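You operate a simulated robot arm through the tools that you are given. There is no shell and no other tool. Be economical: measure what you need, move in short steps, check, and stop when the job is done.

The job below is to be done with a simulated two-armed robot. You get a single attempt, and the scene is never put back.

TASK
Piece the white-band sliver in the tray and test the stop motion.
Fine: tip within the green mark's length, rubbed in with the rubbing pad, pad back; the beam lamp must light. What is to be rubbed or washed off counts as gone when no trace of it is left.
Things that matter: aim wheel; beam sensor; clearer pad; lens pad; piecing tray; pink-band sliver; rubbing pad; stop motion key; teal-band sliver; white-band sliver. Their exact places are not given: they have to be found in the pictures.

It is judged by the outcome, as a careful person would: the job done as asked, and still so three seconds after it is handed in. It fails if anything else is knocked over, pushed out of place, dropped, spilled or broken.

THE ROBOT
Two 7-joint arms with two-finger grippers on one trunk, on a base that drives. Base frame: it is fixed to the floor where the robot stands at the start and does not move with it; the origin is under the middle of the robot, x ahead of it, y to its left, z up; the surface under the hand at the start is at about z = 0.96. Readings come in m, rad, newtons and seconds.
The left shoulder is at the start at [0.026, 0.175, 1.354], the right one opposite. With the tool pointing down near the work surface each hand reaches from about 0.1 to 0.82 m from the robot's upright axis, wherever it stands, measured 20 degrees to its own side. Places, roughly: aim wheel [0.4, -1, 0.9]; beam sensor [0.8, -0.8, 1.2]; piecing tray [0.6, 0.2, 1]; stop motion key [0.5, -1, 1]. Payload 2.94 kg a hand.
The tool frame of a hand sits at the grasp point between the pads (the TCP): z along the fingers, y along the line on which they close. The tips reach 0.03 m beyond it. The gripper opens to 0.138 m. The gripper's body begins 0.109 m behind the TCP.
Orientation is told as [roll, pitch, yaw] about the base's x, y, z axes, in that order, counted from this pose: with the fingers straight down and closing along the base's y, the tool's x points along the base's -x, its y along +y and its z along -z.

THE INTERFACE
- The arms move only by the tool move_arm. It takes "left_commands", "right_commands" or both (then of equal length, played together; a hand with none holds still); each is a list that holds one entry, the list of rows, each a list of 7 numbers: the shift along the tool's x, y, z in m, then the turn, a rotation vector about the tool's x, y, z in rad, then the opening, from 0 (shut) to 1 (fully open). In form: [[[x, y, z, ax, ay, az, grip], ...]]. A call has 1 to 20 rows; each row shifts and turns the commanded pose from where the row before left it, along the tool's axes as they then stand. A row lasts 0.2 s, in which the tool goes at most 0.05 m and 0.15 rad; a call with a longer step from one row to the next is refused whole, and so is a gripper value outside its range. Where a pose cannot be reached the arm comes as near as it can. A force on the tool above 90 N (or 10 N above the force at the start of the call, whichever is more), or a blocked arm, ends the call early, and 0.2 s more pass. Each finger halts on what it meets, pressing with about 41 N; the grip force reading is that of the motor and also rises with nothing between the fingers. The clock runs only during rows and for 0.2 s after the last one: add rows that do not move to give the fingers time. It gives the time, the measured TCP pose, the force on the tool (base axes), the opening and the grip force at its end, in the units of the frame above (readings bear some noise), with the torque about the TCP (base axes, N m) and any sound that the robot's microphone picked up.
- Cameras (640 x 400 px; columns grow to the right, rows downward): "scene" is now at [0.0629, -0.0162, 1.8209]; the picture's right is [-0.20, -0.98, 0.00], its down [-0.79, 0.16, -0.59] and it looks along [0.58, -0.12, -0.81] (base axes); focal length 278 px, centre (320, 200). "left" rides on the left gripper at [0.071, -0.019, -0.146] in its tool frame; the picture's right is [0.26, 0.96, 0.00], its down [-0.85, 0.23, -0.48] and it looks along [-0.46, 0.12, 0.88] (tool axes); focal length 280 px, centre (320, 200). "right" rides on the right gripper at [0.071, 0.019, -0.146] in its tool frame; the picture's right is [-0.26, 0.96, 0.00], its down [-0.85, -0.23, -0.48] and it looks along [-0.46, -0.12, 0.88] (tool axes); focal length 280 px, centre (320, 200).
- capture(camera): a new picture of that camera. No time passes.
- move_column(by): slides the trunk up (or, below 0, down) by that many m; the arms and the scene camera ride with it, the base frame stays. It gives what a move gives, with no picture.
- steer(legs): drives the robot by 1 to 6 legs, each [ahead, turn to the left] in m and rad, along the robot's own axes; the way and the turn of a leg run together, so that a leg with both is an arc; at most 1.5 m and 3.142 rad a leg. The arms and the cameras ride along, it lands a little off, and it stops where it bumps. It gives what a move gives.
- head_to(pan, tilt): turns the head with the scene camera to pan (to the left, within 2.094 rad either way) and tilt (down, from -0.506 to 1.204), counted from straight ahead of the robot. It gives what a move gives.
- pixel_to_xyz(camera, pixels): for up to 12 pixels [column, row] of the newest picture of that camera ("zoom" is the newest enlarged one), the place [x, y, z] in the base frame of the surface seen there, good to about 0.002 m. No time passes.
- close_up(camera, box): a new picture of the part [left, top, right, bottom] of that camera's present view, enlarged. No time passes.
- sign_off(): hands the job in; it is judged then, once.

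Work in short steps. Measure before you move; look again where a grasp or a placing could have gone wrong, and mend it. You have 80 turns and 78 pictures in all, those below and enlarged ones among them. Open the grippers and draw the arms clear of the work before you hand the job in, unless the task says otherwise; then end with one line.

The tools are called after "Call:" by a JSON object that holds its "name" and its "arguments". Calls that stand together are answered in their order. move_arm: Moves the arms, as the interface text tells. Its arguments: {"type":"object","properties":{"left_commands":{"type":"array","items":{"type":"array","items":{"type":"array","items":{"type":"number"}}}},"right_commands":{"type":"array","items":{"type":"array","items":{"type":"array","items":{"type":"number"}}}}},"required":[]} The other tools are called the same way: move_column (by) slides the trunk up or down; steer (legs) drives the base; head_to (pan, tilt) turns the head that bears the scene camera; capture (camera) takes a picture; pixel_to_xyz (camera, pixels) gives the place of the surface under pixels of a picture; close_up (camera, box) takes an enlarged picture of a part of a camera's view; sign_off () hands the job in.

At the start:

```text
time_s: 0.0
left_tool_pos: [0.6673, 0.2336, 1.2689]
left_tool_rot: [-0.001, -0.002, 0.0]
left_contact_force: [-0.5, -1.7, -0.7]
left_wrist_torque: [0.01, 0.02, 0.01]
left_gripper_width: 0.1378
left_grip_force: 0.0
right_tool_pos: [0.5982, -0.3763, 1.3472]
right_tool_rot: [0.0, 0.001, 0.003]
right_contact_force: [0.5, -0.2, 0.2]
right_wrist_torque: [-0.01, -0.01, 0.0]
right_gripper_width: 0.138
right_grip_force: 0.0
trunk travel left (down, up): [-0.525, 0.209]
robot x, y, heading: [0.0025, 0.0007, 0.001]
head pan, tilt: [-0.201, 0.939]
```

scene: 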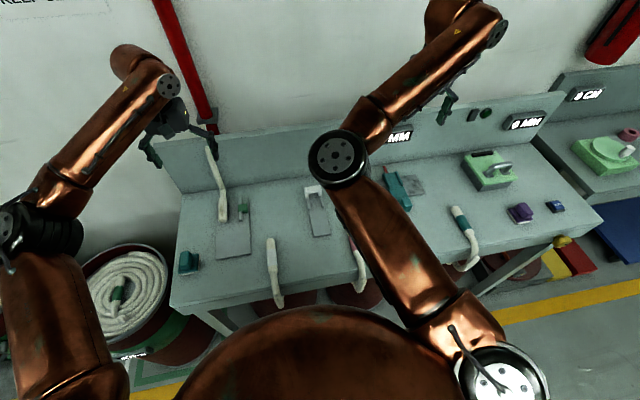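
right: 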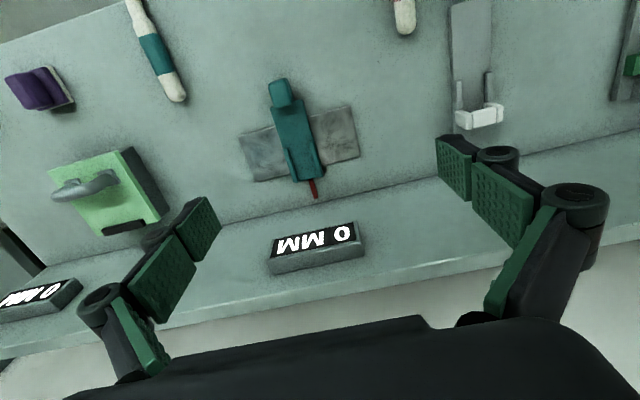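
left: 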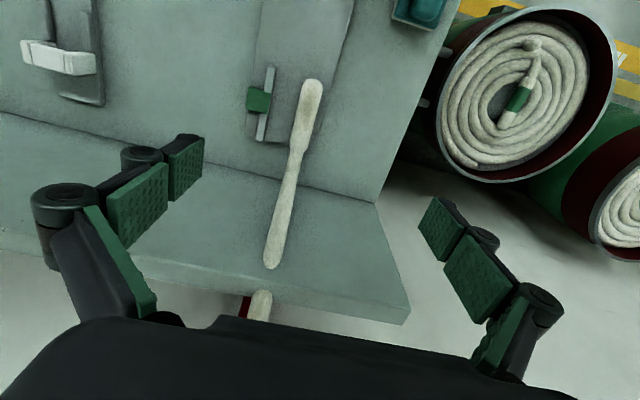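

The table holds slivers, a tray with a green mark (around px 235,225), several pads and coloured parts. I zoom in on the left and right halves to identify them.

Call:
{"name": "close_up", "arguments": {"camera": "scene", "box": [160, 130, 400, 310]}}

Call:
{"name": "close_up", "arguments": {"camera": "scene", "box": [370, 70, 640, 280]}}

Call:
{"name": "head_to", "arguments": {"pan": -1.0, "tilt": 0.75}}

Call:
{"name": "capture", "arguments": {"camera": "scene"}}

```text
2.22 times, centred on (280, 220) of scene
```

zoom: 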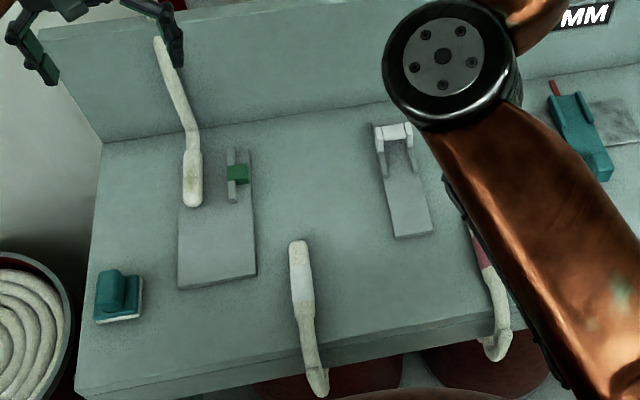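

```text
1.90 times, centred on (505, 175) of scene
```

zoom: 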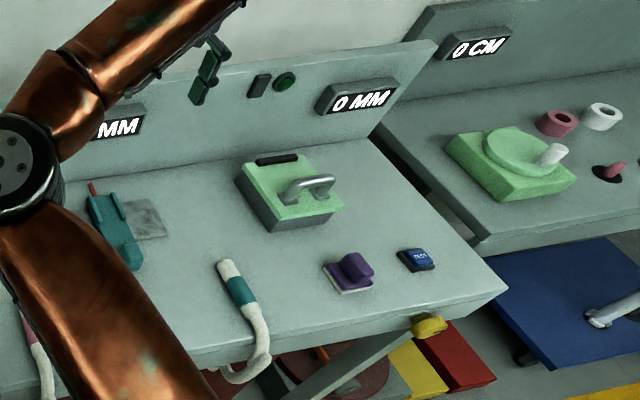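

```text
time_s: 1.1
left_tool_pos: [0.6675, 0.233, 1.269]
left_tool_rot: [0.0, -0.002, -0.001]
left_contact_force: [0.4, -0.2, 0.6]
left_wrist_torque: [-0.01, 0.03, 0.03]
left_gripper_width: 0.1381
left_grip_force: 0.1
right_tool_pos: [0.5969, -0.3764, 1.3479]
right_tool_rot: [-0.001, -0.001, 0.002]
right_contact_force: [-0.1, -1.5, -0.4]
right_wrist_torque: [0.02, 0.05, 0.0]
right_gripper_width: 0.1378
right_grip_force: 0.1
trunk travel left (down, up): [-0.525, 0.209]
robot x, y, heading: [0.0032, -0.0007, -0.006]
head pan, tilt: [-1.0, 0.75]
```

```text
72 pictures are left
```

scene: 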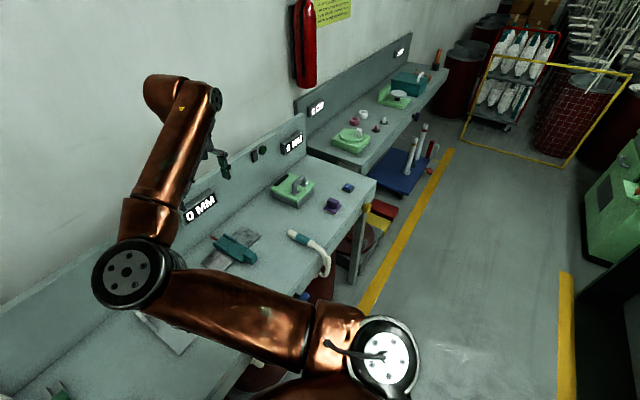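

I see a blue TEST key (347,187), purple pad (331,205), sensor (255,153) on the backboard, and a wall notice at (330,8). I look at these closer.

Call:
{"name": "close_up", "arguments": {"camera": "scene", "box": [230, 120, 390, 230]}}

Call:
{"name": "head_to", "arguments": {"pan": -0.7, "tilt": 0.2}}

Call:
{"name": "capture", "arguments": {"camera": "scene"}}

```text
3.64 times, centred on (310, 175) of scene
```

zoom: 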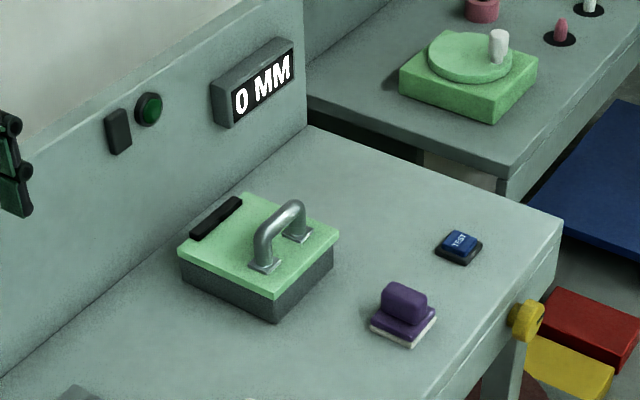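

```text
time_s: 2.1
left_tool_pos: [0.6676, 0.233, 1.2698]
left_tool_rot: [-0.002, 0.001, 0.0]
left_contact_force: [0.3, -0.4, -0.5]
left_wrist_torque: [-0.03, -0.02, -0.03]
left_gripper_width: 0.1379
left_grip_force: 0.1
right_tool_pos: [0.5981, -0.3756, 1.3464]
right_tool_rot: [-0.001, -0.001, 0.002]
right_contact_force: [-0.4, 0.0, 0.5]
right_wrist_torque: [0.01, -0.02, 0.02]
right_gripper_width: 0.1379
right_grip_force: 0.2
trunk travel left (down, up): [-0.525, 0.209]
robot x, y, heading: [-0.0019, -0.0032, 0.001]
head pan, tilt: [-0.7, 0.201]
```

```text
70 pictures are left
```

scene: 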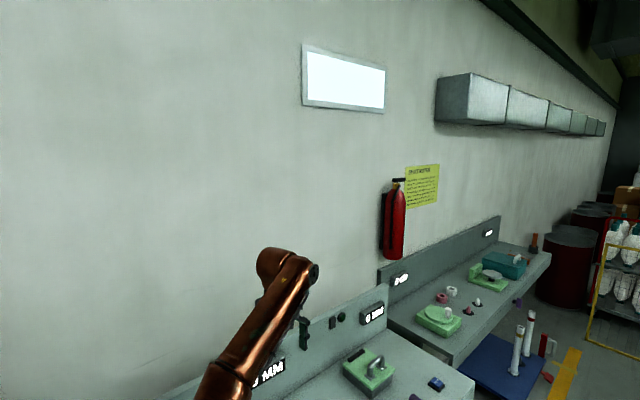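

A notice at (423,185) and the displays; I zoom to read, and pan left for the other text.

Call:
{"name": "close_up", "arguments": {"camera": "scene", "box": [400, 160, 445, 212]}}

Call:
{"name": "head_to", "arguments": {"pan": 0.5, "tilt": 0.5}}

Call:
{"name": "capture", "arguments": {"camera": "scene"}}

```text
7.69 times, centred on (422, 186) of scene
```

zoom: 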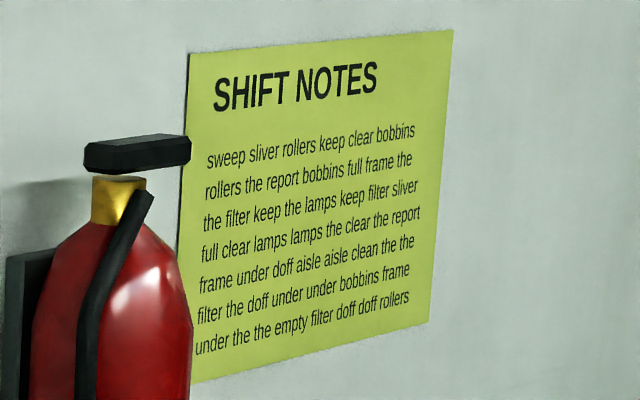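

```text
time_s: 3.5
left_tool_pos: [0.6658, 0.2339, 1.2689]
left_tool_rot: [-0.001, 0.0, 0.0]
left_contact_force: [0.2, -0.3, 0.1]
left_wrist_torque: [-0.03, 0.01, 0.0]
left_gripper_width: 0.138
left_grip_force: 0.2
right_tool_pos: [0.598, -0.3759, 1.3472]
right_tool_rot: [0.0, 0.001, 0.001]
right_contact_force: [0.7, -0.2, 0.3]
right_wrist_torque: [0.01, 0.0, -0.02]
right_gripper_width: 0.1382
right_grip_force: 0.1
trunk travel left (down, up): [-0.525, 0.209]
robot x, y, heading: [-0.0006, 0.002, -0.001]
head pan, tilt: [0.499, 0.499]
```

```text
68 pictures are left
```

scene: 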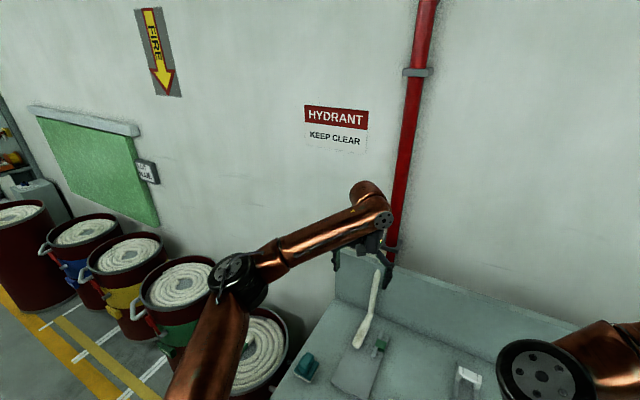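

The notices are just decoration. I look back down at the tray region.

Call:
{"name": "head_to", "arguments": {"pan": 0.15, "tilt": 0.95}}

Call:
{"name": "close_up", "arguments": {"camera": "scene", "box": [240, 110, 480, 270]}}

Call:
{"name": "close_up", "arguments": {"camera": "left", "box": [200, 0, 400, 130]}}

```text
time_s: 4.4
left_tool_pos: [0.6673, 0.2332, 1.27]
left_tool_rot: [-0.001, -0.001, 0.0]
left_contact_force: [0.2, 0.9, 0.4]
left_wrist_torque: [0.0, 0.01, -0.02]
left_gripper_width: 0.138
left_grip_force: 0.0
right_tool_pos: [0.5987, -0.3758, 1.3466]
right_tool_rot: [0.0, 0.0, 0.004]
right_contact_force: [-0.6, 0.6, 0.2]
right_wrist_torque: [-0.03, -0.02, 0.01]
right_gripper_width: 0.1382
right_grip_force: 0.1
trunk travel left (down, up): [-0.525, 0.209]
robot x, y, heading: [-0.0043, 0.0024, 0.003]
head pan, tilt: [0.15, 0.949]
```

```text
2.50 times, centred on (360, 190) of scene
```

zoom: 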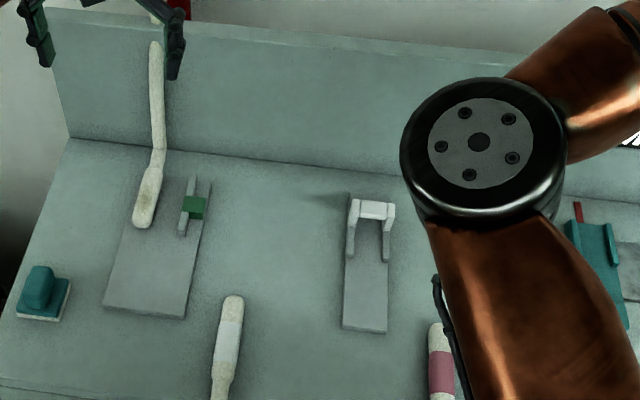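

```text
3.08 times, centred on (300, 65) of left
```

zoom: 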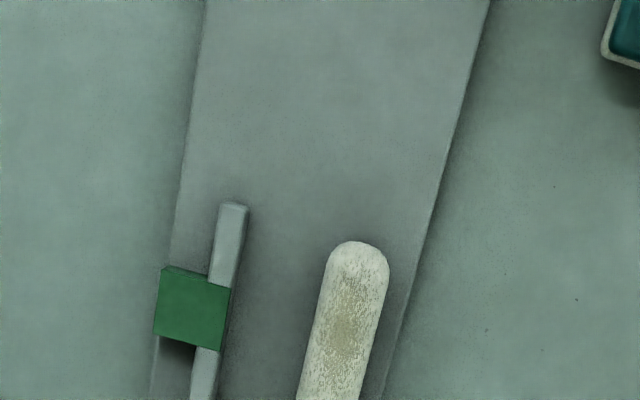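

The tray has a guide with a green mark and the upper sliver lying beside it. I check the middle things with the right hand camera, and measure main points in the scene picture.

Call:
{"name": "close_up", "arguments": {"camera": "right", "box": [200, 40, 400, 280]}}

Call:
{"name": "close_up", "arguments": {"camera": "right", "box": [380, 0, 640, 160]}}

Call:
{"name": "capture", "arguments": {"camera": "scene"}}

Call:
{"name": "pixel_to_xyz", "arguments": {"camera": "scene", "pixels": [[256, 228], [256, 218], [294, 195], [280, 232], [311, 236], [314, 193], [327, 231], [324, 250], [300, 167], [310, 200], [262, 238], [350, 180]]}}

```text
1.67 times, centred on (300, 160) of right
```

zoom: 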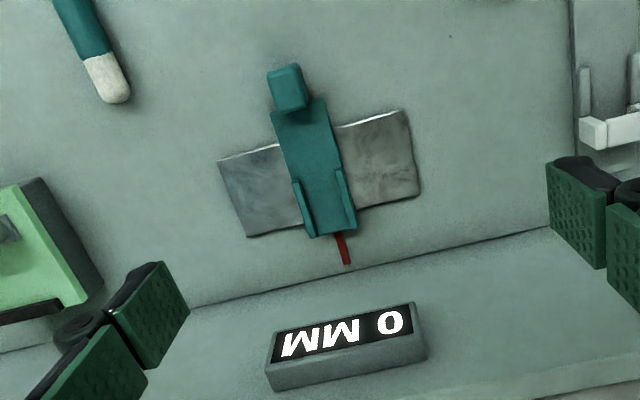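

```text
2.46 times, centred on (510, 80) of right
```

zoom: 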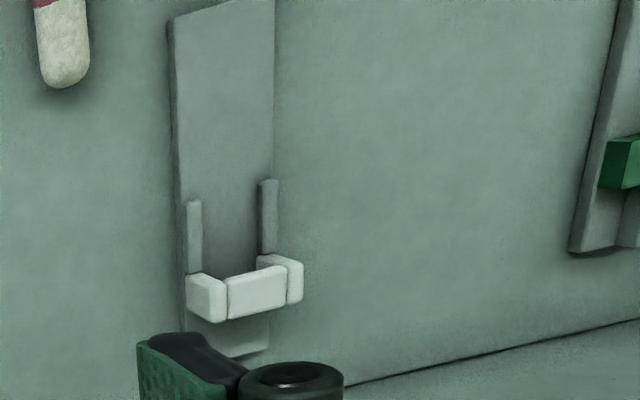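

```text
63 pictures are left
```

scene: 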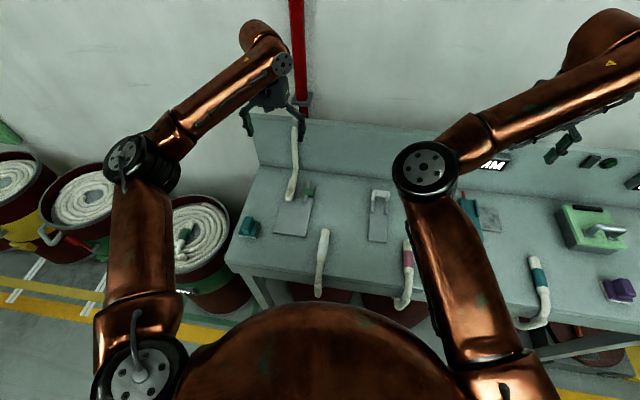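

```text
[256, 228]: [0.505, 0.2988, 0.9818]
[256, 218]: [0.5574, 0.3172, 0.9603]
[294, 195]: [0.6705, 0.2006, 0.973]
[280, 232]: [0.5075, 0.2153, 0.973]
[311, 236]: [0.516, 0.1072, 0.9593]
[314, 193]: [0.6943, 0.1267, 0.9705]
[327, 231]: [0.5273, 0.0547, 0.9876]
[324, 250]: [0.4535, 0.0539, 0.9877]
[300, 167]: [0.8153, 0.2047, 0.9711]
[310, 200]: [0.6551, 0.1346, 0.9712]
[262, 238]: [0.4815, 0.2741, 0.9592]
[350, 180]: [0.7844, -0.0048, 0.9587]
```

I need an unblocked view of the bench. I swing the right arm outward and back.

Call:
{"name": "move_arm", "arguments": {"right_commands": [[[0.03, -0.04, 0, 0, 0, 0, 1], [0.03, -0.04, 0, 0, 0, 0, 1], [0.03, -0.04, 0, 0, 0, 0, 1], [0.03, -0.04, 0, 0, 0, 0, 1], [0.03, -0.04, 0, 0, 0, 0, 1], [0.03, -0.04, 0, 0, 0, 0, 1], [0.03, -0.04, 0, 0, 0, 0, 1], [0.03, -0.04, 0, 0, 0, 0, 1]]]}}

Call:
{"name": "head_to", "arguments": {"pan": -0.35, "tilt": 0.85}}

Call:
{"name": "capture", "arguments": {"camera": "scene"}}

```text
time_s: 6.2
left_tool_pos: [0.6658, 0.2316, 1.2697]
left_tool_rot: [0.002, -0.002, 0.0]
left_contact_force: [-0.1, 0.0, -0.7]
left_wrist_torque: [0.06, 0.0, 0.04]
left_gripper_width: 0.1382
left_grip_force: 0.1
right_tool_pos: [0.3582, -0.6995, 1.3456]
right_tool_rot: [0.001, 0.0, 0.002]
right_contact_force: [0.2, -0.8, 0.5]
right_wrist_torque: [0.04, -0.02, 0.0]
right_gripper_width: 0.1379
right_grip_force: 0.0
trunk travel left (down, up): [-0.525, 0.209]
robot x, y, heading: [0.0023, 0.0025, 0.002]
head pan, tilt: [0.15, 0.949]
```

```text
time_s: 7.1
left_tool_pos: [0.6676, 0.2337, 1.2696]
left_tool_rot: [-0.001, 0.002, 0.0]
left_contact_force: [-0.7, 0.5, 0.1]
left_wrist_torque: [0.01, -0.04, 0.03]
left_gripper_width: 0.138
left_grip_force: 0.1
right_tool_pos: [0.3579, -0.6989, 1.3471]
right_tool_rot: [0.001, 0.0, 0.001]
right_contact_force: [-0.3, -0.3, 0.4]
right_wrist_torque: [-0.02, -0.01, 0.03]
right_gripper_width: 0.1381
right_grip_force: 0.0
trunk travel left (down, up): [-0.525, 0.209]
robot x, y, heading: [-0.0024, -0.0034, 0.003]
head pan, tilt: [-0.351, 0.85]
```

```text
62 pictures are left
```

scene: 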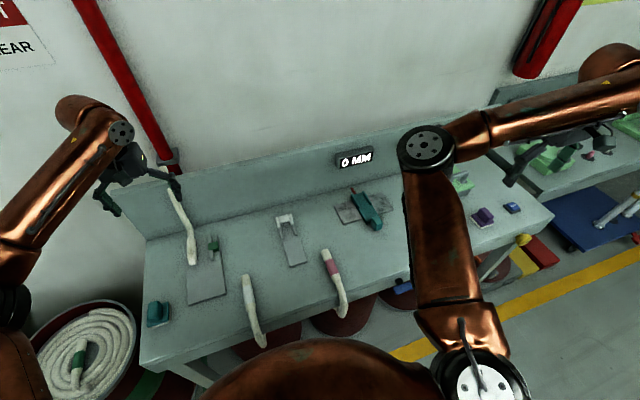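

Middle of the bench now visible. I zoom on the middle and left, to find the third pad.

Call:
{"name": "close_up", "arguments": {"camera": "scene", "box": [240, 140, 420, 350]}}

Call:
{"name": "close_up", "arguments": {"camera": "scene", "box": [130, 160, 310, 350]}}

Call:
{"name": "capture", "arguments": {"camera": "right"}}

```text
1.90 times, centred on (330, 245) of scene
```

zoom: 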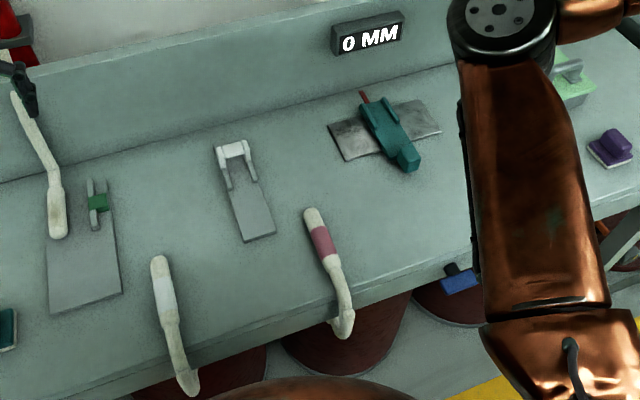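

```text
2.11 times, centred on (220, 255) of scene
```

zoom: 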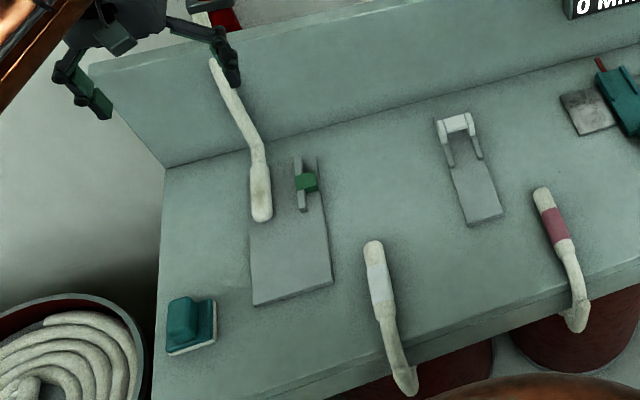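

```text
59 pictures are left
```

right: 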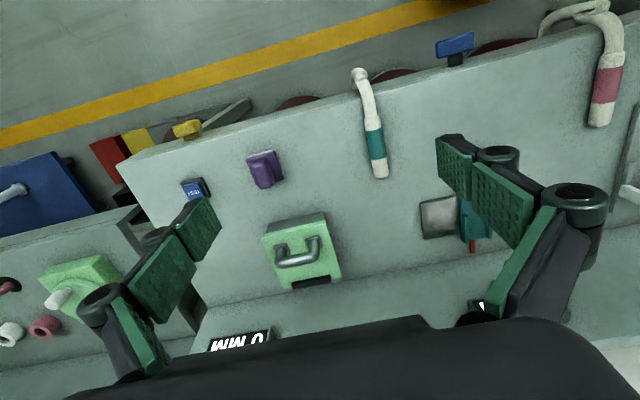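

Now precise tray measures from the left hand camera.

Call:
{"name": "capture", "arguments": {"camera": "left"}}

Call:
{"name": "pixel_to_xyz", "arguments": {"camera": "left", "pixels": [[311, 84], [303, 100], [300, 130], [295, 160], [254, 98], [265, 70], [262, 135], [258, 20], [345, 20], [318, 130], [280, 100], [253, 88]]}}

Call:
{"name": "close_up", "arguments": {"camera": "left", "box": [230, 50, 350, 200]}}

Call:
{"name": "pixel_to_xyz", "arguments": {"camera": "zoom", "pixels": [[163, 97], [140, 140], [160, 98], [190, 50], [205, 60], [215, 105], [210, 160], [170, 200], [300, 200], [330, 300], [250, 240], [320, 90]]}}

```text
58 pictures are left
```

left: 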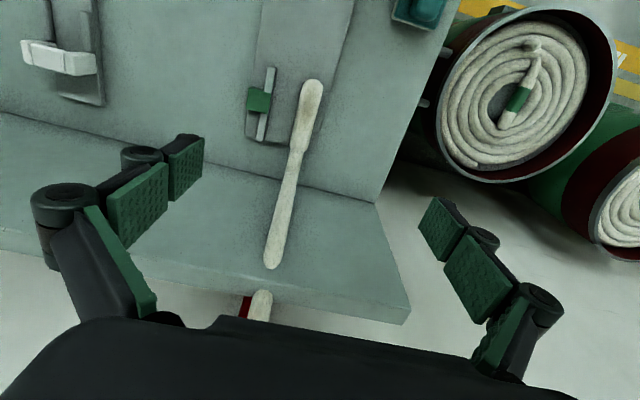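

```text
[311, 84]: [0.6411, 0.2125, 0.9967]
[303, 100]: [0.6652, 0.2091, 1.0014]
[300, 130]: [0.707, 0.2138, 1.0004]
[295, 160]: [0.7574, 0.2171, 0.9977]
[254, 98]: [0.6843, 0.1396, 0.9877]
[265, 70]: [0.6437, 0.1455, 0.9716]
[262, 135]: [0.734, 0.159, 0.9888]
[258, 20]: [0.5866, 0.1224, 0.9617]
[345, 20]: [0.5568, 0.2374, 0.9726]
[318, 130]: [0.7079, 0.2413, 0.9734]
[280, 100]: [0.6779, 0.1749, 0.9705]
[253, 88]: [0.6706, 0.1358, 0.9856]
```

```text
2.67 times, centred on (290, 125) of left
```

zoom: 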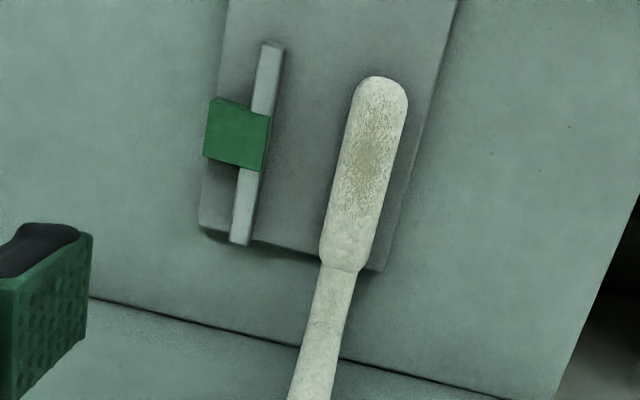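

```text
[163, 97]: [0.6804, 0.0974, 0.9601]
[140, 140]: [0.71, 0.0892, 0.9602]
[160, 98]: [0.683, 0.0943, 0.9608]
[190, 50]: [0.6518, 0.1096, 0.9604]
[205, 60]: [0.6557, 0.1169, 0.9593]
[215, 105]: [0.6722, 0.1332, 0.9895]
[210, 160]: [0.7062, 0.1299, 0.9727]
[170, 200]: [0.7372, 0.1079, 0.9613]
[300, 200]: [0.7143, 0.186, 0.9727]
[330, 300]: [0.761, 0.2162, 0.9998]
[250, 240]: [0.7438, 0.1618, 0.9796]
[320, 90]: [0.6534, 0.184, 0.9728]
```

Tray top is z≈0.972; green mark x≈0.667–0.70, with a lane y≈0.157–0.195 between guide and upper sliver. Now I measure the white-band sliver and the left pad from the scene view.

Call:
{"name": "close_up", "arguments": {"camera": "scene", "box": [130, 220, 290, 350]}}

Call:
{"name": "pixel_to_xyz", "arguments": {"camera": "zoom", "pixels": [[462, 222], [470, 260], [480, 310], [495, 370], [457, 290], [100, 355], [120, 345], [75, 350], [130, 390], [110, 315], [85, 395], [140, 325]]}}

```text
3.08 times, centred on (210, 285) of scene
```

zoom: 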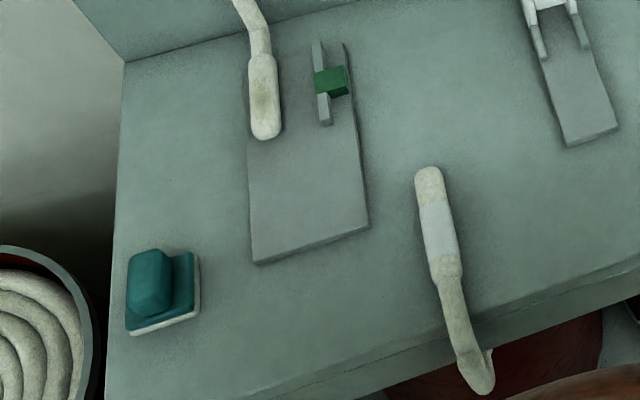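

```text
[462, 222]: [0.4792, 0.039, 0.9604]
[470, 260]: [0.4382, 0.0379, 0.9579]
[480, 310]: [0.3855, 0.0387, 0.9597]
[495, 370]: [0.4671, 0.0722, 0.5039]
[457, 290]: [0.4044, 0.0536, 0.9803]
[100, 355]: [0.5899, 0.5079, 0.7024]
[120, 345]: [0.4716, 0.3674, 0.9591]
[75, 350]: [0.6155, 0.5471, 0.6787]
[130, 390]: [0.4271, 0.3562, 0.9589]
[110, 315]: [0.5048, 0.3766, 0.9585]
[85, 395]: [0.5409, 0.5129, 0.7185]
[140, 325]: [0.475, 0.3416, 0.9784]
```

Measure again with the correct pixels.

Call:
{"name": "pixel_to_xyz", "arguments": {"camera": "zoom", "pixels": [[428, 170], [430, 200], [437, 232], [445, 265], [453, 300], [424, 235], [452, 228], [150, 265], [140, 258], [185, 265], [130, 332], [198, 310]]}}

Call:
{"name": "pixel_to_xyz", "arguments": {"camera": "zoom", "pixels": [[320, 75], [318, 95], [330, 97], [345, 82], [325, 72], [345, 66], [255, 262], [367, 225], [320, 42], [326, 122], [262, 135], [188, 253]]}}

```text
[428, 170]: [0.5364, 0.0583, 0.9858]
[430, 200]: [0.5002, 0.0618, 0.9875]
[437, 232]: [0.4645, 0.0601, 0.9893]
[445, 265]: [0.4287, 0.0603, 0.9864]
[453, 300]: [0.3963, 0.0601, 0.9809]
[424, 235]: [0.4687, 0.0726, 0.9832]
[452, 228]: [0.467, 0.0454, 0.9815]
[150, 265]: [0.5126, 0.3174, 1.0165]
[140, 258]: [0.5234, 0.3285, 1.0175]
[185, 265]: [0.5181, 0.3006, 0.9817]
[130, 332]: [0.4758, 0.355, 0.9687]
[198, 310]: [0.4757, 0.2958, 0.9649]
```

```text
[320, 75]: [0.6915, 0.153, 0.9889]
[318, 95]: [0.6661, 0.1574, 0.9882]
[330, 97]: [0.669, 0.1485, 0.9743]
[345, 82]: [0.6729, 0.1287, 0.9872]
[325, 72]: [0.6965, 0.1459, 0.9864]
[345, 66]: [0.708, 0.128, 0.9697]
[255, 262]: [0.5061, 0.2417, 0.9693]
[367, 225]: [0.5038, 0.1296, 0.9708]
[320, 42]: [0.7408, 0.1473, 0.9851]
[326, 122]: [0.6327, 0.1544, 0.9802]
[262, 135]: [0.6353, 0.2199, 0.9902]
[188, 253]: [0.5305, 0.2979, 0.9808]
```

White sliver lies along x at y=0.060, tip at x≈0.545, top z 0.989. I move the left hand over its band at x=0.47 and lower partly.

Call:
{"name": "move_arm", "arguments": {"left_commands": [[[0.033, -0.029, 0.02, 0, 0, 0, 0.5], [0.033, -0.029, 0.02, 0, 0, 0, 0.5], [0.033, -0.029, 0.02, 0, 0, 0, 0.5], [0.033, -0.029, 0.02, 0, 0, 0, 0.5], [0.033, -0.029, 0.02, 0, 0, 0, 0.5], [0.033, -0.029, 0.02, 0, 0, 0, 0.5], [0, 0, 0.03, 0, 0, 0, 0.5], [0, 0, 0.03, 0, 0, 0, 0.5], [0, 0, 0.03, 0, 0, 0, 0.5], [0, 0, 0, 0, 0, 0, 0.5]]]}}

Call:
{"name": "capture", "arguments": {"camera": "left"}}

```text
time_s: 9.3
left_tool_pos: [0.4685, 0.0583, 1.0599]
left_tool_rot: [0.001, 0.0, 0.001]
left_contact_force: [0.0, -0.6, -0.9]
left_wrist_torque: [0.02, -0.02, -0.03]
left_gripper_width: 0.0692
left_grip_force: 0.1
right_tool_pos: [0.3587, -0.698, 1.3469]
right_tool_rot: [0.0, -0.001, 0.001]
right_contact_force: [0.2, 0.0, 0.4]
right_wrist_torque: [0.01, -0.01, -0.02]
right_gripper_width: 0.138
right_grip_force: 0.1
trunk travel left (down, up): [-0.525, 0.209]
robot x, y, heading: [-0.0003, -0.0021, -0.002]
head pan, tilt: [-0.351, 0.85]
```

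```text
55 pictures are left
```

left: 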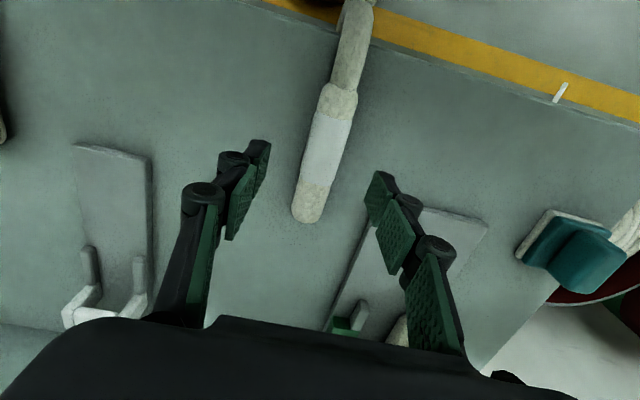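

I verify the sliver's position from this view before lowering.

Call:
{"name": "pixel_to_xyz", "arguments": {"camera": "left", "pixels": [[304, 221], [308, 205], [312, 187], [322, 155], [330, 120], [336, 95], [301, 155], [346, 155]]}}

Call:
{"name": "move_arm", "arguments": {"left_commands": [[[0, 0, 0.03, 0, 0, 0, 0.5], [0, 0, 0.03, 0, 0, 0, 0.5], [0, 0, 0.006, 0, 0, 0, 0.5], [0, 0, 0, 0, 0, 0, 0.5]]]}}

Call:
{"name": "capture", "arguments": {"camera": "left"}}

```text
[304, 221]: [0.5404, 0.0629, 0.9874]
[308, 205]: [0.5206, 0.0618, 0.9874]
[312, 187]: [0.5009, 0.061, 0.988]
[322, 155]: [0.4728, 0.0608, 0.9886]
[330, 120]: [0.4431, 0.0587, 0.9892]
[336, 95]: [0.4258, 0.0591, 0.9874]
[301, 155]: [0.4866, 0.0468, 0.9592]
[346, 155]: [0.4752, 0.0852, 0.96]
```

```text
time_s: 10.3
left_tool_pos: [0.4688, 0.0604, 0.9938]
left_tool_rot: [-0.001, 0.0, -0.002]
left_contact_force: [0.4, 0.7, -1.1]
left_wrist_torque: [0.03, 0.02, -0.01]
left_gripper_width: 0.069
left_grip_force: 0.0
right_tool_pos: [0.359, -0.6981, 1.3471]
right_tool_rot: [-0.001, 0.001, 0.002]
right_contact_force: [-0.3, 0.3, 0.4]
right_wrist_torque: [-0.01, 0.01, -0.03]
right_gripper_width: 0.138
right_grip_force: 0.1
trunk travel left (down, up): [-0.525, 0.209]
robot x, y, heading: [-0.0, -0.0024, 0.003]
head pan, tilt: [-0.351, 0.85]
```

```text
54 pictures are left
```

left: 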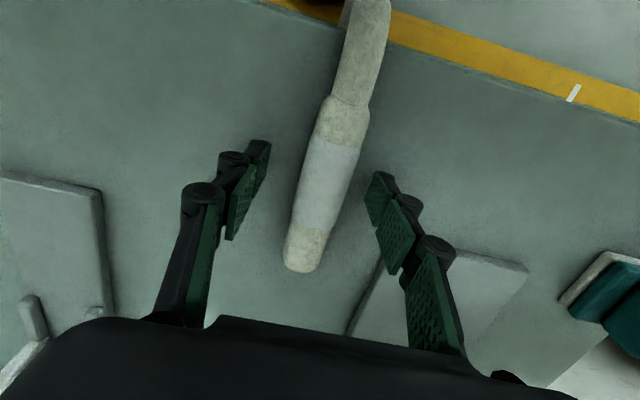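

The fingers straddle the band. I close on it and lift 3 cm.

Call:
{"name": "move_arm", "arguments": {"left_commands": [[[0, 0, 0, 0, 0, 0, 0.14], [0, 0, 0, 0, 0, 0, 0.14], [0, 0, 0, 0, 0, 0, 0.14], [0, 0, 0, 0, 0, 0, 0.14], [0, 0, -0.02, 0, 0, 0, 0.14], [0, 0, -0.02, 0, 0, 0, 0.14], [0, 0, -0.01, 0, 0, 0, 0.14], [0, 0, 0, 0, 0, 0, 0.14]]]}}

Call:
{"name": "capture", "arguments": {"camera": "left"}}

```text
time_s: 12.1
left_tool_pos: [0.47, 0.0594, 1.0451]
left_tool_rot: [0.0, -0.001, -0.001]
left_contact_force: [-0.2, 0.2, -0.7]
left_wrist_torque: [-0.01, 0.01, -0.02]
left_gripper_width: 0.0286
left_grip_force: 41.0
right_tool_pos: [0.3592, -0.6964, 1.3467]
right_tool_rot: [0.0, -0.002, 0.003]
right_contact_force: [1.1, -0.3, -0.2]
right_wrist_torque: [0.02, -0.02, 0.0]
right_gripper_width: 0.1381
right_grip_force: 0.0
trunk travel left (down, up): [-0.525, 0.209]
robot x, y, heading: [0.0001, 0.001, -0.001]
head pan, tilt: [-0.351, 0.85]
```

```text
53 pictures are left
```

left: 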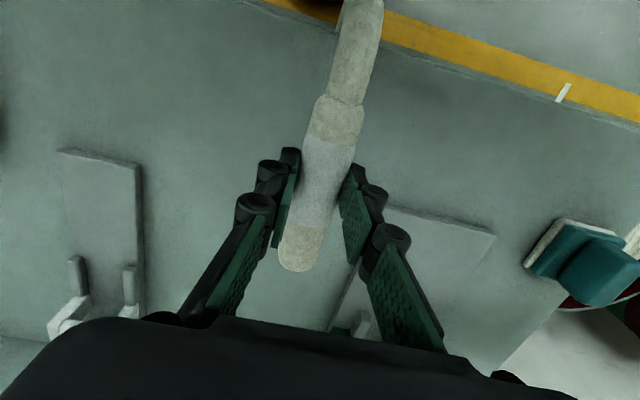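

Held firmly (width 0.0286). I carry it over the tray lane at height and measure the tip.

Call:
{"name": "move_arm", "arguments": {"left_commands": [[[-0.034, 0.029, -0.005, 0, 0, 0, 0.14], [-0.034, 0.029, -0.005, 0, 0, 0, 0.14], [-0.034, 0.029, 0, 0, 0, 0, 0.14], [-0.034, 0.029, 0, 0, 0, 0, 0.14], [0, 0, 0, 0, 0, 0, 0.14]]]}}

Call:
{"name": "capture", "arguments": {"camera": "left"}}

```text
time_s: 13.3
left_tool_pos: [0.6057, 0.176, 1.0534]
left_tool_rot: [0.001, 0.002, -0.001]
left_contact_force: [-0.4, -0.3, -0.2]
left_wrist_torque: [0.0, -0.01, 0.0]
left_gripper_width: 0.0289
left_grip_force: 41.3
right_tool_pos: [0.3581, -0.6984, 1.3455]
right_tool_rot: [-0.001, 0.0, 0.001]
right_contact_force: [-0.1, 0.6, -0.5]
right_wrist_torque: [0.0, -0.03, -0.02]
right_gripper_width: 0.138
right_grip_force: 0.1
trunk travel left (down, up): [-0.525, 0.209]
robot x, y, heading: [0.003, -0.0014, -0.003]
head pan, tilt: [-0.351, 0.85]
```

```text
52 pictures are left
```

left: 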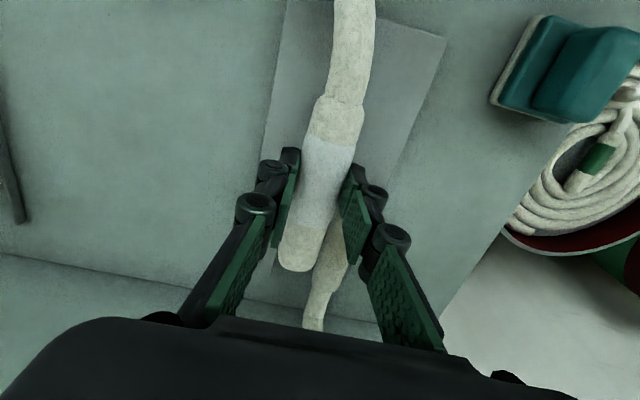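

I check the tip's coordinates and a scene close-up before lowering.

Call:
{"name": "pixel_to_xyz", "arguments": {"camera": "left", "pixels": [[295, 269], [298, 262], [305, 245], [285, 262], [318, 262], [330, 260], [325, 280], [345, 262]]}}

Call:
{"name": "close_up", "arguments": {"camera": "scene", "box": [150, 200, 290, 310]}}

```text
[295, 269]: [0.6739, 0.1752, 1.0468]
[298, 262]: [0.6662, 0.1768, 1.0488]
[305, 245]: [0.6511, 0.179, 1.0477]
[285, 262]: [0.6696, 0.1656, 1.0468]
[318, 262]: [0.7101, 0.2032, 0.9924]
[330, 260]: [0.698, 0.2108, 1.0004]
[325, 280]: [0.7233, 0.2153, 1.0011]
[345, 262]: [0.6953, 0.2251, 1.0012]
```

```text
3.64 times, centred on (220, 255) of scene
```

zoom: 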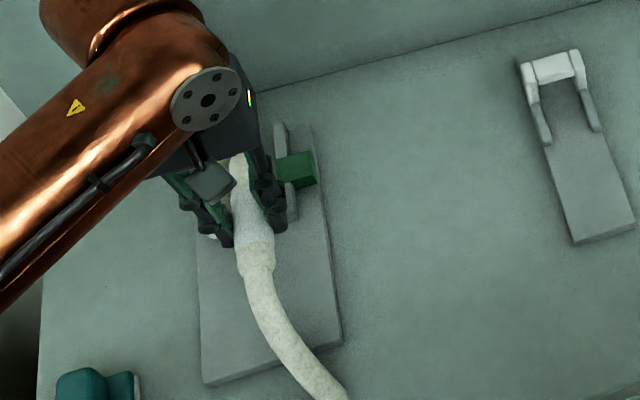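

Tip at x≈0.678, y≈0.175: centred in the mark length. I lower it onto the tray.

Call:
{"name": "move_arm", "arguments": {"left_commands": [[[0, 0, 0.02, 0, 0, 0, 0.14], [0, 0, 0.016, 0, 0, 0, 0.14], [0, 0, 0.008, 0, 0, 0, 0.14], [0, 0, 0, 0, 0, 0, 0.14]]]}}

Call:
{"name": "capture", "arguments": {"camera": "left"}}

```text
time_s: 14.3
left_tool_pos: [0.604, 0.1766, 1.0141]
left_tool_rot: [-0.001, -0.009, 0.0]
left_contact_force: [-0.7, 5.8, 40.0]
left_wrist_torque: [-0.41, -1.16, 0.17]
left_gripper_width: 0.029
left_grip_force: 40.5
right_tool_pos: [0.355, -0.6983, 1.3472]
right_tool_rot: [-0.001, -0.002, 0.002]
right_contact_force: [-0.9, 0.5, 0.5]
right_wrist_torque: [-0.01, 0.01, -0.01]
right_gripper_width: 0.1379
right_grip_force: 0.1
trunk travel left (down, up): [-0.525, 0.209]
robot x, y, heading: [0.0009, 0.0015, -0.0]
head pan, tilt: [-0.351, 0.85]
```

```text
50 pictures are left
```

left: 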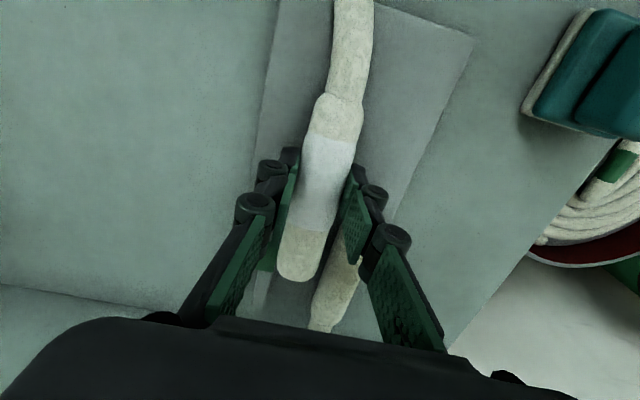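

A 40 N upward force at z 1.014, 7 mm early; the torque points to contact ~3 cm ahead, slightly right — maybe the guide. I measure.

Call:
{"name": "pixel_to_xyz", "arguments": {"camera": "left", "pixels": [[295, 279], [298, 272], [303, 250], [282, 265], [313, 265], [340, 270], [320, 320], [250, 300], [262, 295], [275, 262], [318, 190], [335, 100]]}}

Call:
{"name": "close_up", "arguments": {"camera": "left", "box": [220, 160, 400, 340]}}

Call:
{"name": "close_up", "arguments": {"camera": "scene", "box": [180, 225, 250, 285]}}

```text
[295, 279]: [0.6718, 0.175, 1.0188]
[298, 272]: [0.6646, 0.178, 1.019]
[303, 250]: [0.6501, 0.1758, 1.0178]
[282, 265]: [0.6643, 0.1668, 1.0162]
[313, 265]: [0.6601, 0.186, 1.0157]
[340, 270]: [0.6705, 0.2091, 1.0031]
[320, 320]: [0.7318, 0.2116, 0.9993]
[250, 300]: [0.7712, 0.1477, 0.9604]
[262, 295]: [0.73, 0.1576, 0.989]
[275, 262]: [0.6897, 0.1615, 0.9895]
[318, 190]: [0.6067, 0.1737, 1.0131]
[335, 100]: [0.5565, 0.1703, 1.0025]
```

```text
2.22 times, centred on (310, 250) of left
```

zoom: 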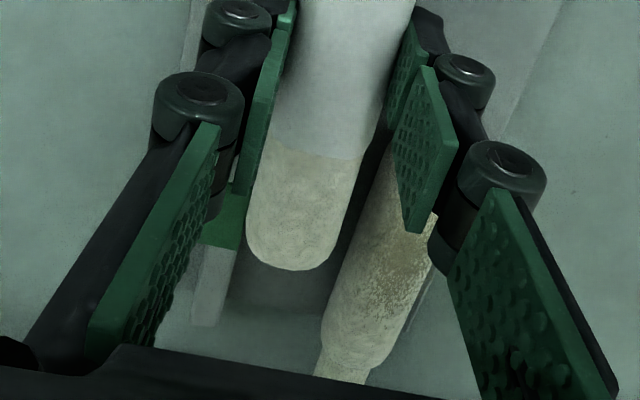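

```text
6.67 times, centred on (215, 255) of scene
```

zoom: 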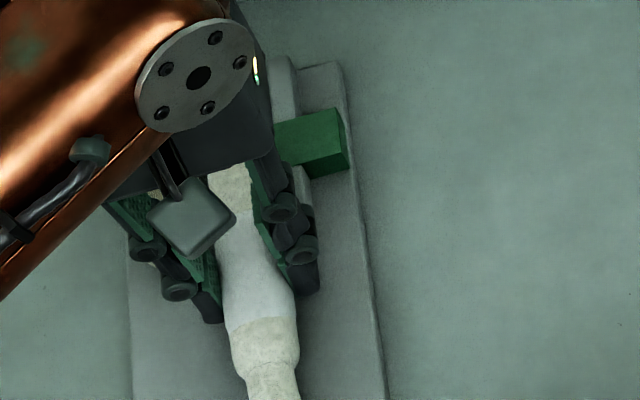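

The sliver's tip rode on the guide's edge (tip top z 1.019, right edge y≈0.161 = guide edge). I lift 1.5 cm, shift 4 mm left and lower again.

Call:
{"name": "move_arm", "arguments": {"left_commands": [[[0, 0, -0.015, 0, 0, 0, 0.14], [0, 0.004, 0, 0, 0, 0, 0.14], [0, 0, 0, 0, 0, 0, 0.14], [0, 0, 0.008, 0, 0, 0, 0.14], [0, 0, 0.007, 0, 0, 0, 0.14], [0, 0, 0, 0, 0, 0, 0.14]]]}}

Call:
{"name": "close_up", "arguments": {"camera": "left", "box": [220, 160, 400, 340]}}

Call:
{"name": "pixel_to_xyz", "arguments": {"camera": "zoom", "pixels": [[290, 265], [290, 240], [252, 230], [340, 230], [320, 100], [360, 290], [375, 260], [230, 230]]}}

```text
time_s: 15.7
left_tool_pos: [0.6046, 0.179, 1.0098]
left_tool_rot: [0.001, 0.0, -0.001]
left_contact_force: [-1.6, -0.8, 3.9]
left_wrist_torque: [0.09, 0.31, 0.02]
left_gripper_width: 0.0288
left_grip_force: 41.7
right_tool_pos: [0.3588, -0.6981, 1.3473]
right_tool_rot: [-0.001, 0.0, 0.002]
right_contact_force: [-0.7, 0.0, 0.3]
right_wrist_torque: [0.0, 0.01, -0.02]
right_gripper_width: 0.138
right_grip_force: 0.0
trunk travel left (down, up): [-0.525, 0.209]
robot x, y, heading: [0.0009, -0.0045, -0.003]
head pan, tilt: [-0.351, 0.85]
```

```text
2.22 times, centred on (310, 250) of left
```

zoom: 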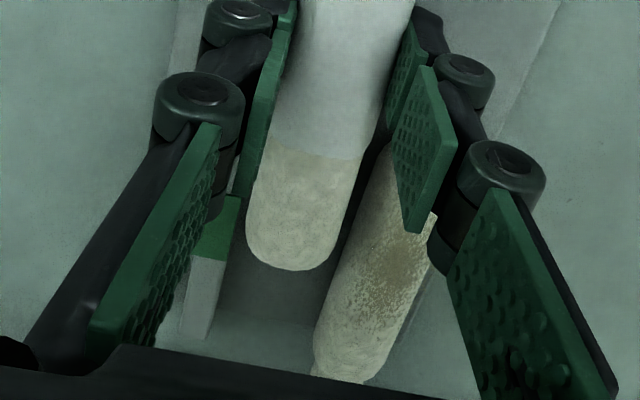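

```text
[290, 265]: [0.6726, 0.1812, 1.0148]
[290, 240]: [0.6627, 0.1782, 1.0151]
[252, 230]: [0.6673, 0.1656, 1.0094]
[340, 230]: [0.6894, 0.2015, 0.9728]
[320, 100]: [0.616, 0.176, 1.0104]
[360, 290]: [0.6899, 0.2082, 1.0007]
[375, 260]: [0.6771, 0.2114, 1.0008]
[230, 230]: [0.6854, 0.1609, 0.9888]
```

It's clear of the guide now, but the sliver sits nose-up ~0.1 rad in the grip. I tilt the tool 0.1 rad nose-down, lower 4 mm and recheck.

Call:
{"name": "move_arm", "arguments": {"left_commands": [[[0, 0, 0, 0, 0.1, 0, 0.14], [0, 0, 0.004, 0, 0, 0, 0.14], [0, 0, 0, 0, 0, 0, 0.14]]]}}

Call:
{"name": "close_up", "arguments": {"camera": "left", "box": [220, 160, 400, 340]}}

Call:
{"name": "pixel_to_xyz", "arguments": {"camera": "zoom", "pixels": [[290, 265], [290, 240], [252, 230], [340, 230], [320, 100], [360, 290], [375, 260], [230, 230]]}}

```text
time_s: 16.5
left_tool_pos: [0.605, 0.1812, 1.0049]
left_tool_rot: [0.0, 0.102, -0.001]
left_contact_force: [0.2, -0.8, 0.2]
left_wrist_torque: [0.01, 0.05, 0.02]
left_gripper_width: 0.0284
left_grip_force: 41.0
right_tool_pos: [0.3591, -0.6983, 1.3472]
right_tool_rot: [-0.001, 0.0, 0.002]
right_contact_force: [0.1, -0.7, -0.9]
right_wrist_torque: [-0.01, 0.02, 0.01]
right_gripper_width: 0.138
right_grip_force: 0.0
trunk travel left (down, up): [-0.525, 0.209]
robot x, y, heading: [-0.0, -0.0003, 0.002]
head pan, tilt: [-0.351, 0.85]
```

```text
2.22 times, centred on (310, 250) of left
```

zoom: 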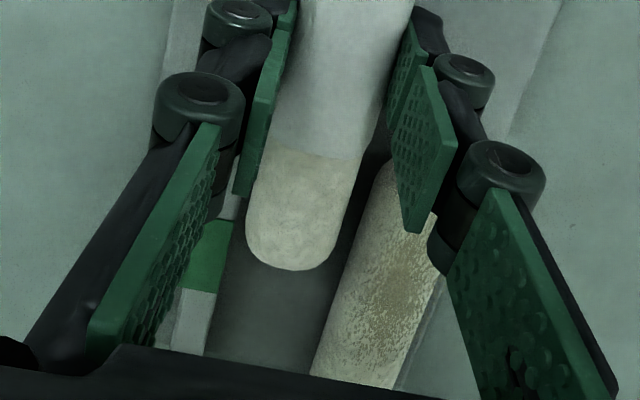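

```text
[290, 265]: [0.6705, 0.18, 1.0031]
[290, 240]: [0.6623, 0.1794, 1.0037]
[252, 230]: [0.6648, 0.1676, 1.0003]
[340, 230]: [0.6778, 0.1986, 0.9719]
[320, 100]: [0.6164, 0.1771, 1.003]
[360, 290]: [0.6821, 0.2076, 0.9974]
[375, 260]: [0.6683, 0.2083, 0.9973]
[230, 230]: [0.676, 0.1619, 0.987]
```

Flat and free; the tip end is at x≈0.675 while the mark spans ≈0.667–0.702. I advance 8 mm for the middle, release, and rise.

Call:
{"name": "move_arm", "arguments": {"left_commands": [[[-0.008, 0, 0, 0, 0, 0, 0.14], [0, 0, 0, 0, 0, 0, 0.14], [0, 0, 0, 0, 0, 0, 0.25], [0, 0, 0, 0, 0, 0, 0.33], [0, 0, 0, 0, 0, 0, 0.33], [0, 0, -0.02, 0, 0, 0, 0.33], [0, 0, -0.03, 0, 0, 0, 0.33], [0, 0, -0.04, 0, -0.1, 0, 0.5], [0.02, 0, -0.04, 0, 0, 0, 0.5], [0.04, 0, -0.02, 0, 0, 0, 0.5], [0.04, 0, 0, 0, 0, 0, 0.5], [0, 0, 0, 0, 0, 0, 0.5]]]}}

Call:
{"name": "close_up", "arguments": {"camera": "left", "box": [180, 40, 460, 320]}}

Call:
{"name": "close_up", "arguments": {"camera": "scene", "box": [130, 180, 290, 350]}}

```text
time_s: 19.1
left_tool_pos: [0.5213, 0.1795, 1.1535]
left_tool_rot: [0.001, 0.004, -0.001]
left_contact_force: [0.2, -0.3, 0.0]
left_wrist_torque: [0.0, 0.05, 0.0]
left_gripper_width: 0.069
left_grip_force: 0.1
right_tool_pos: [0.3596, -0.699, 1.3463]
right_tool_rot: [0.0, 0.002, 0.003]
right_contact_force: [0.0, 0.0, -0.3]
right_wrist_torque: [-0.01, 0.04, 0.0]
right_gripper_width: 0.1383
right_grip_force: 0.1
trunk travel left (down, up): [-0.525, 0.209]
robot x, y, heading: [-0.0017, -0.0013, -0.003]
head pan, tilt: [-0.351, 0.85]
```

```text
1.43 times, centred on (320, 180) of left
```

zoom: 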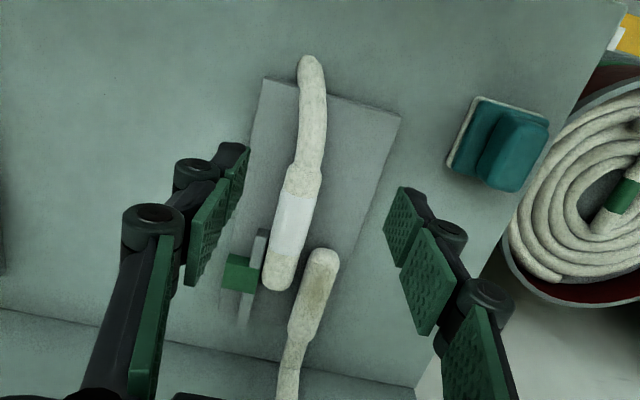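

```text
2.35 times, centred on (210, 265) of scene
```

zoom: 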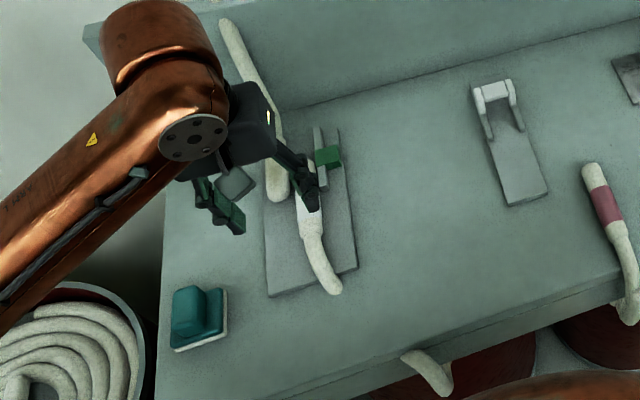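

The sliver lies in the lane. I measure the tip against the mark.

Call:
{"name": "close_up", "arguments": {"camera": "left", "box": [310, 180, 440, 260]}}

Call:
{"name": "close_up", "arguments": {"camera": "left", "box": [270, 160, 430, 320]}}

Call:
{"name": "pixel_to_xyz", "arguments": {"camera": "left", "pixels": [[372, 243], [375, 238], [376, 232], [338, 240], [345, 239], [358, 222], [353, 241], [404, 221], [400, 240], [395, 260], [385, 195], [394, 90]]}}

```text
4.92 times, centred on (375, 220) of left
```

zoom: 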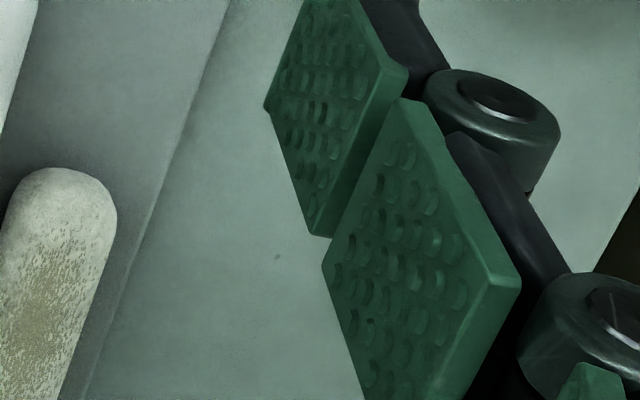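

```text
2.50 times, centred on (350, 240) of left
```

zoom: 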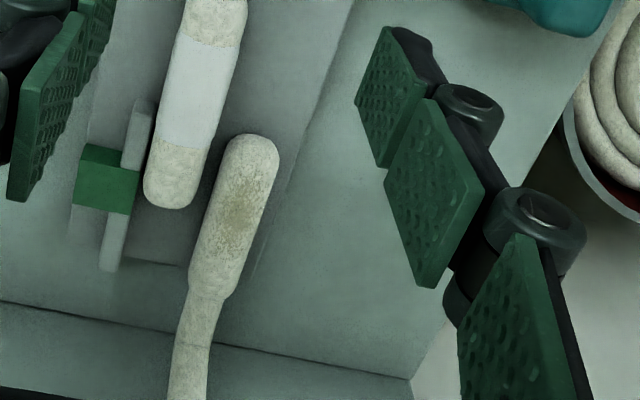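

```text
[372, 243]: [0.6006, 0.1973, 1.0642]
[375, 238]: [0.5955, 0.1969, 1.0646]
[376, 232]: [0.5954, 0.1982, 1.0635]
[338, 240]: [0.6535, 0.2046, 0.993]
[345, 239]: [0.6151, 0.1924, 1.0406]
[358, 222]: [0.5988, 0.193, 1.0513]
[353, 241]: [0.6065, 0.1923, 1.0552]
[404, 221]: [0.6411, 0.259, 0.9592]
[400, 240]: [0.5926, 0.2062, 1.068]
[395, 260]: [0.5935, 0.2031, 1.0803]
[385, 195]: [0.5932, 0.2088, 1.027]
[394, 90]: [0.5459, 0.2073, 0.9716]
```

Pixels of the old frame were used; I measure on the enlarged one.

Call:
{"name": "pixel_to_xyz", "arguments": {"camera": "zoom", "pixels": [[163, 206], [167, 195], [180, 150], [137, 173], [130, 210], [88, 147], [78, 200], [105, 180], [255, 140], [238, 200], [215, 290], [205, 170]]}}

```text
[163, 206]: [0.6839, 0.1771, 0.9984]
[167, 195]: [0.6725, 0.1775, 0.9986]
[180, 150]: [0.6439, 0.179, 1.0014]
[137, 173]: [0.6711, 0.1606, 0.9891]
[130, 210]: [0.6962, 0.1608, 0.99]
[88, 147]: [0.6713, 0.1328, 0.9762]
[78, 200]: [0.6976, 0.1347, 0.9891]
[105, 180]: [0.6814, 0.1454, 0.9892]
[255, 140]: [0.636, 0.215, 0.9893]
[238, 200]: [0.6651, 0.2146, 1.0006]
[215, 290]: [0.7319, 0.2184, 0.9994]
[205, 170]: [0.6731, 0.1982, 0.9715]
```

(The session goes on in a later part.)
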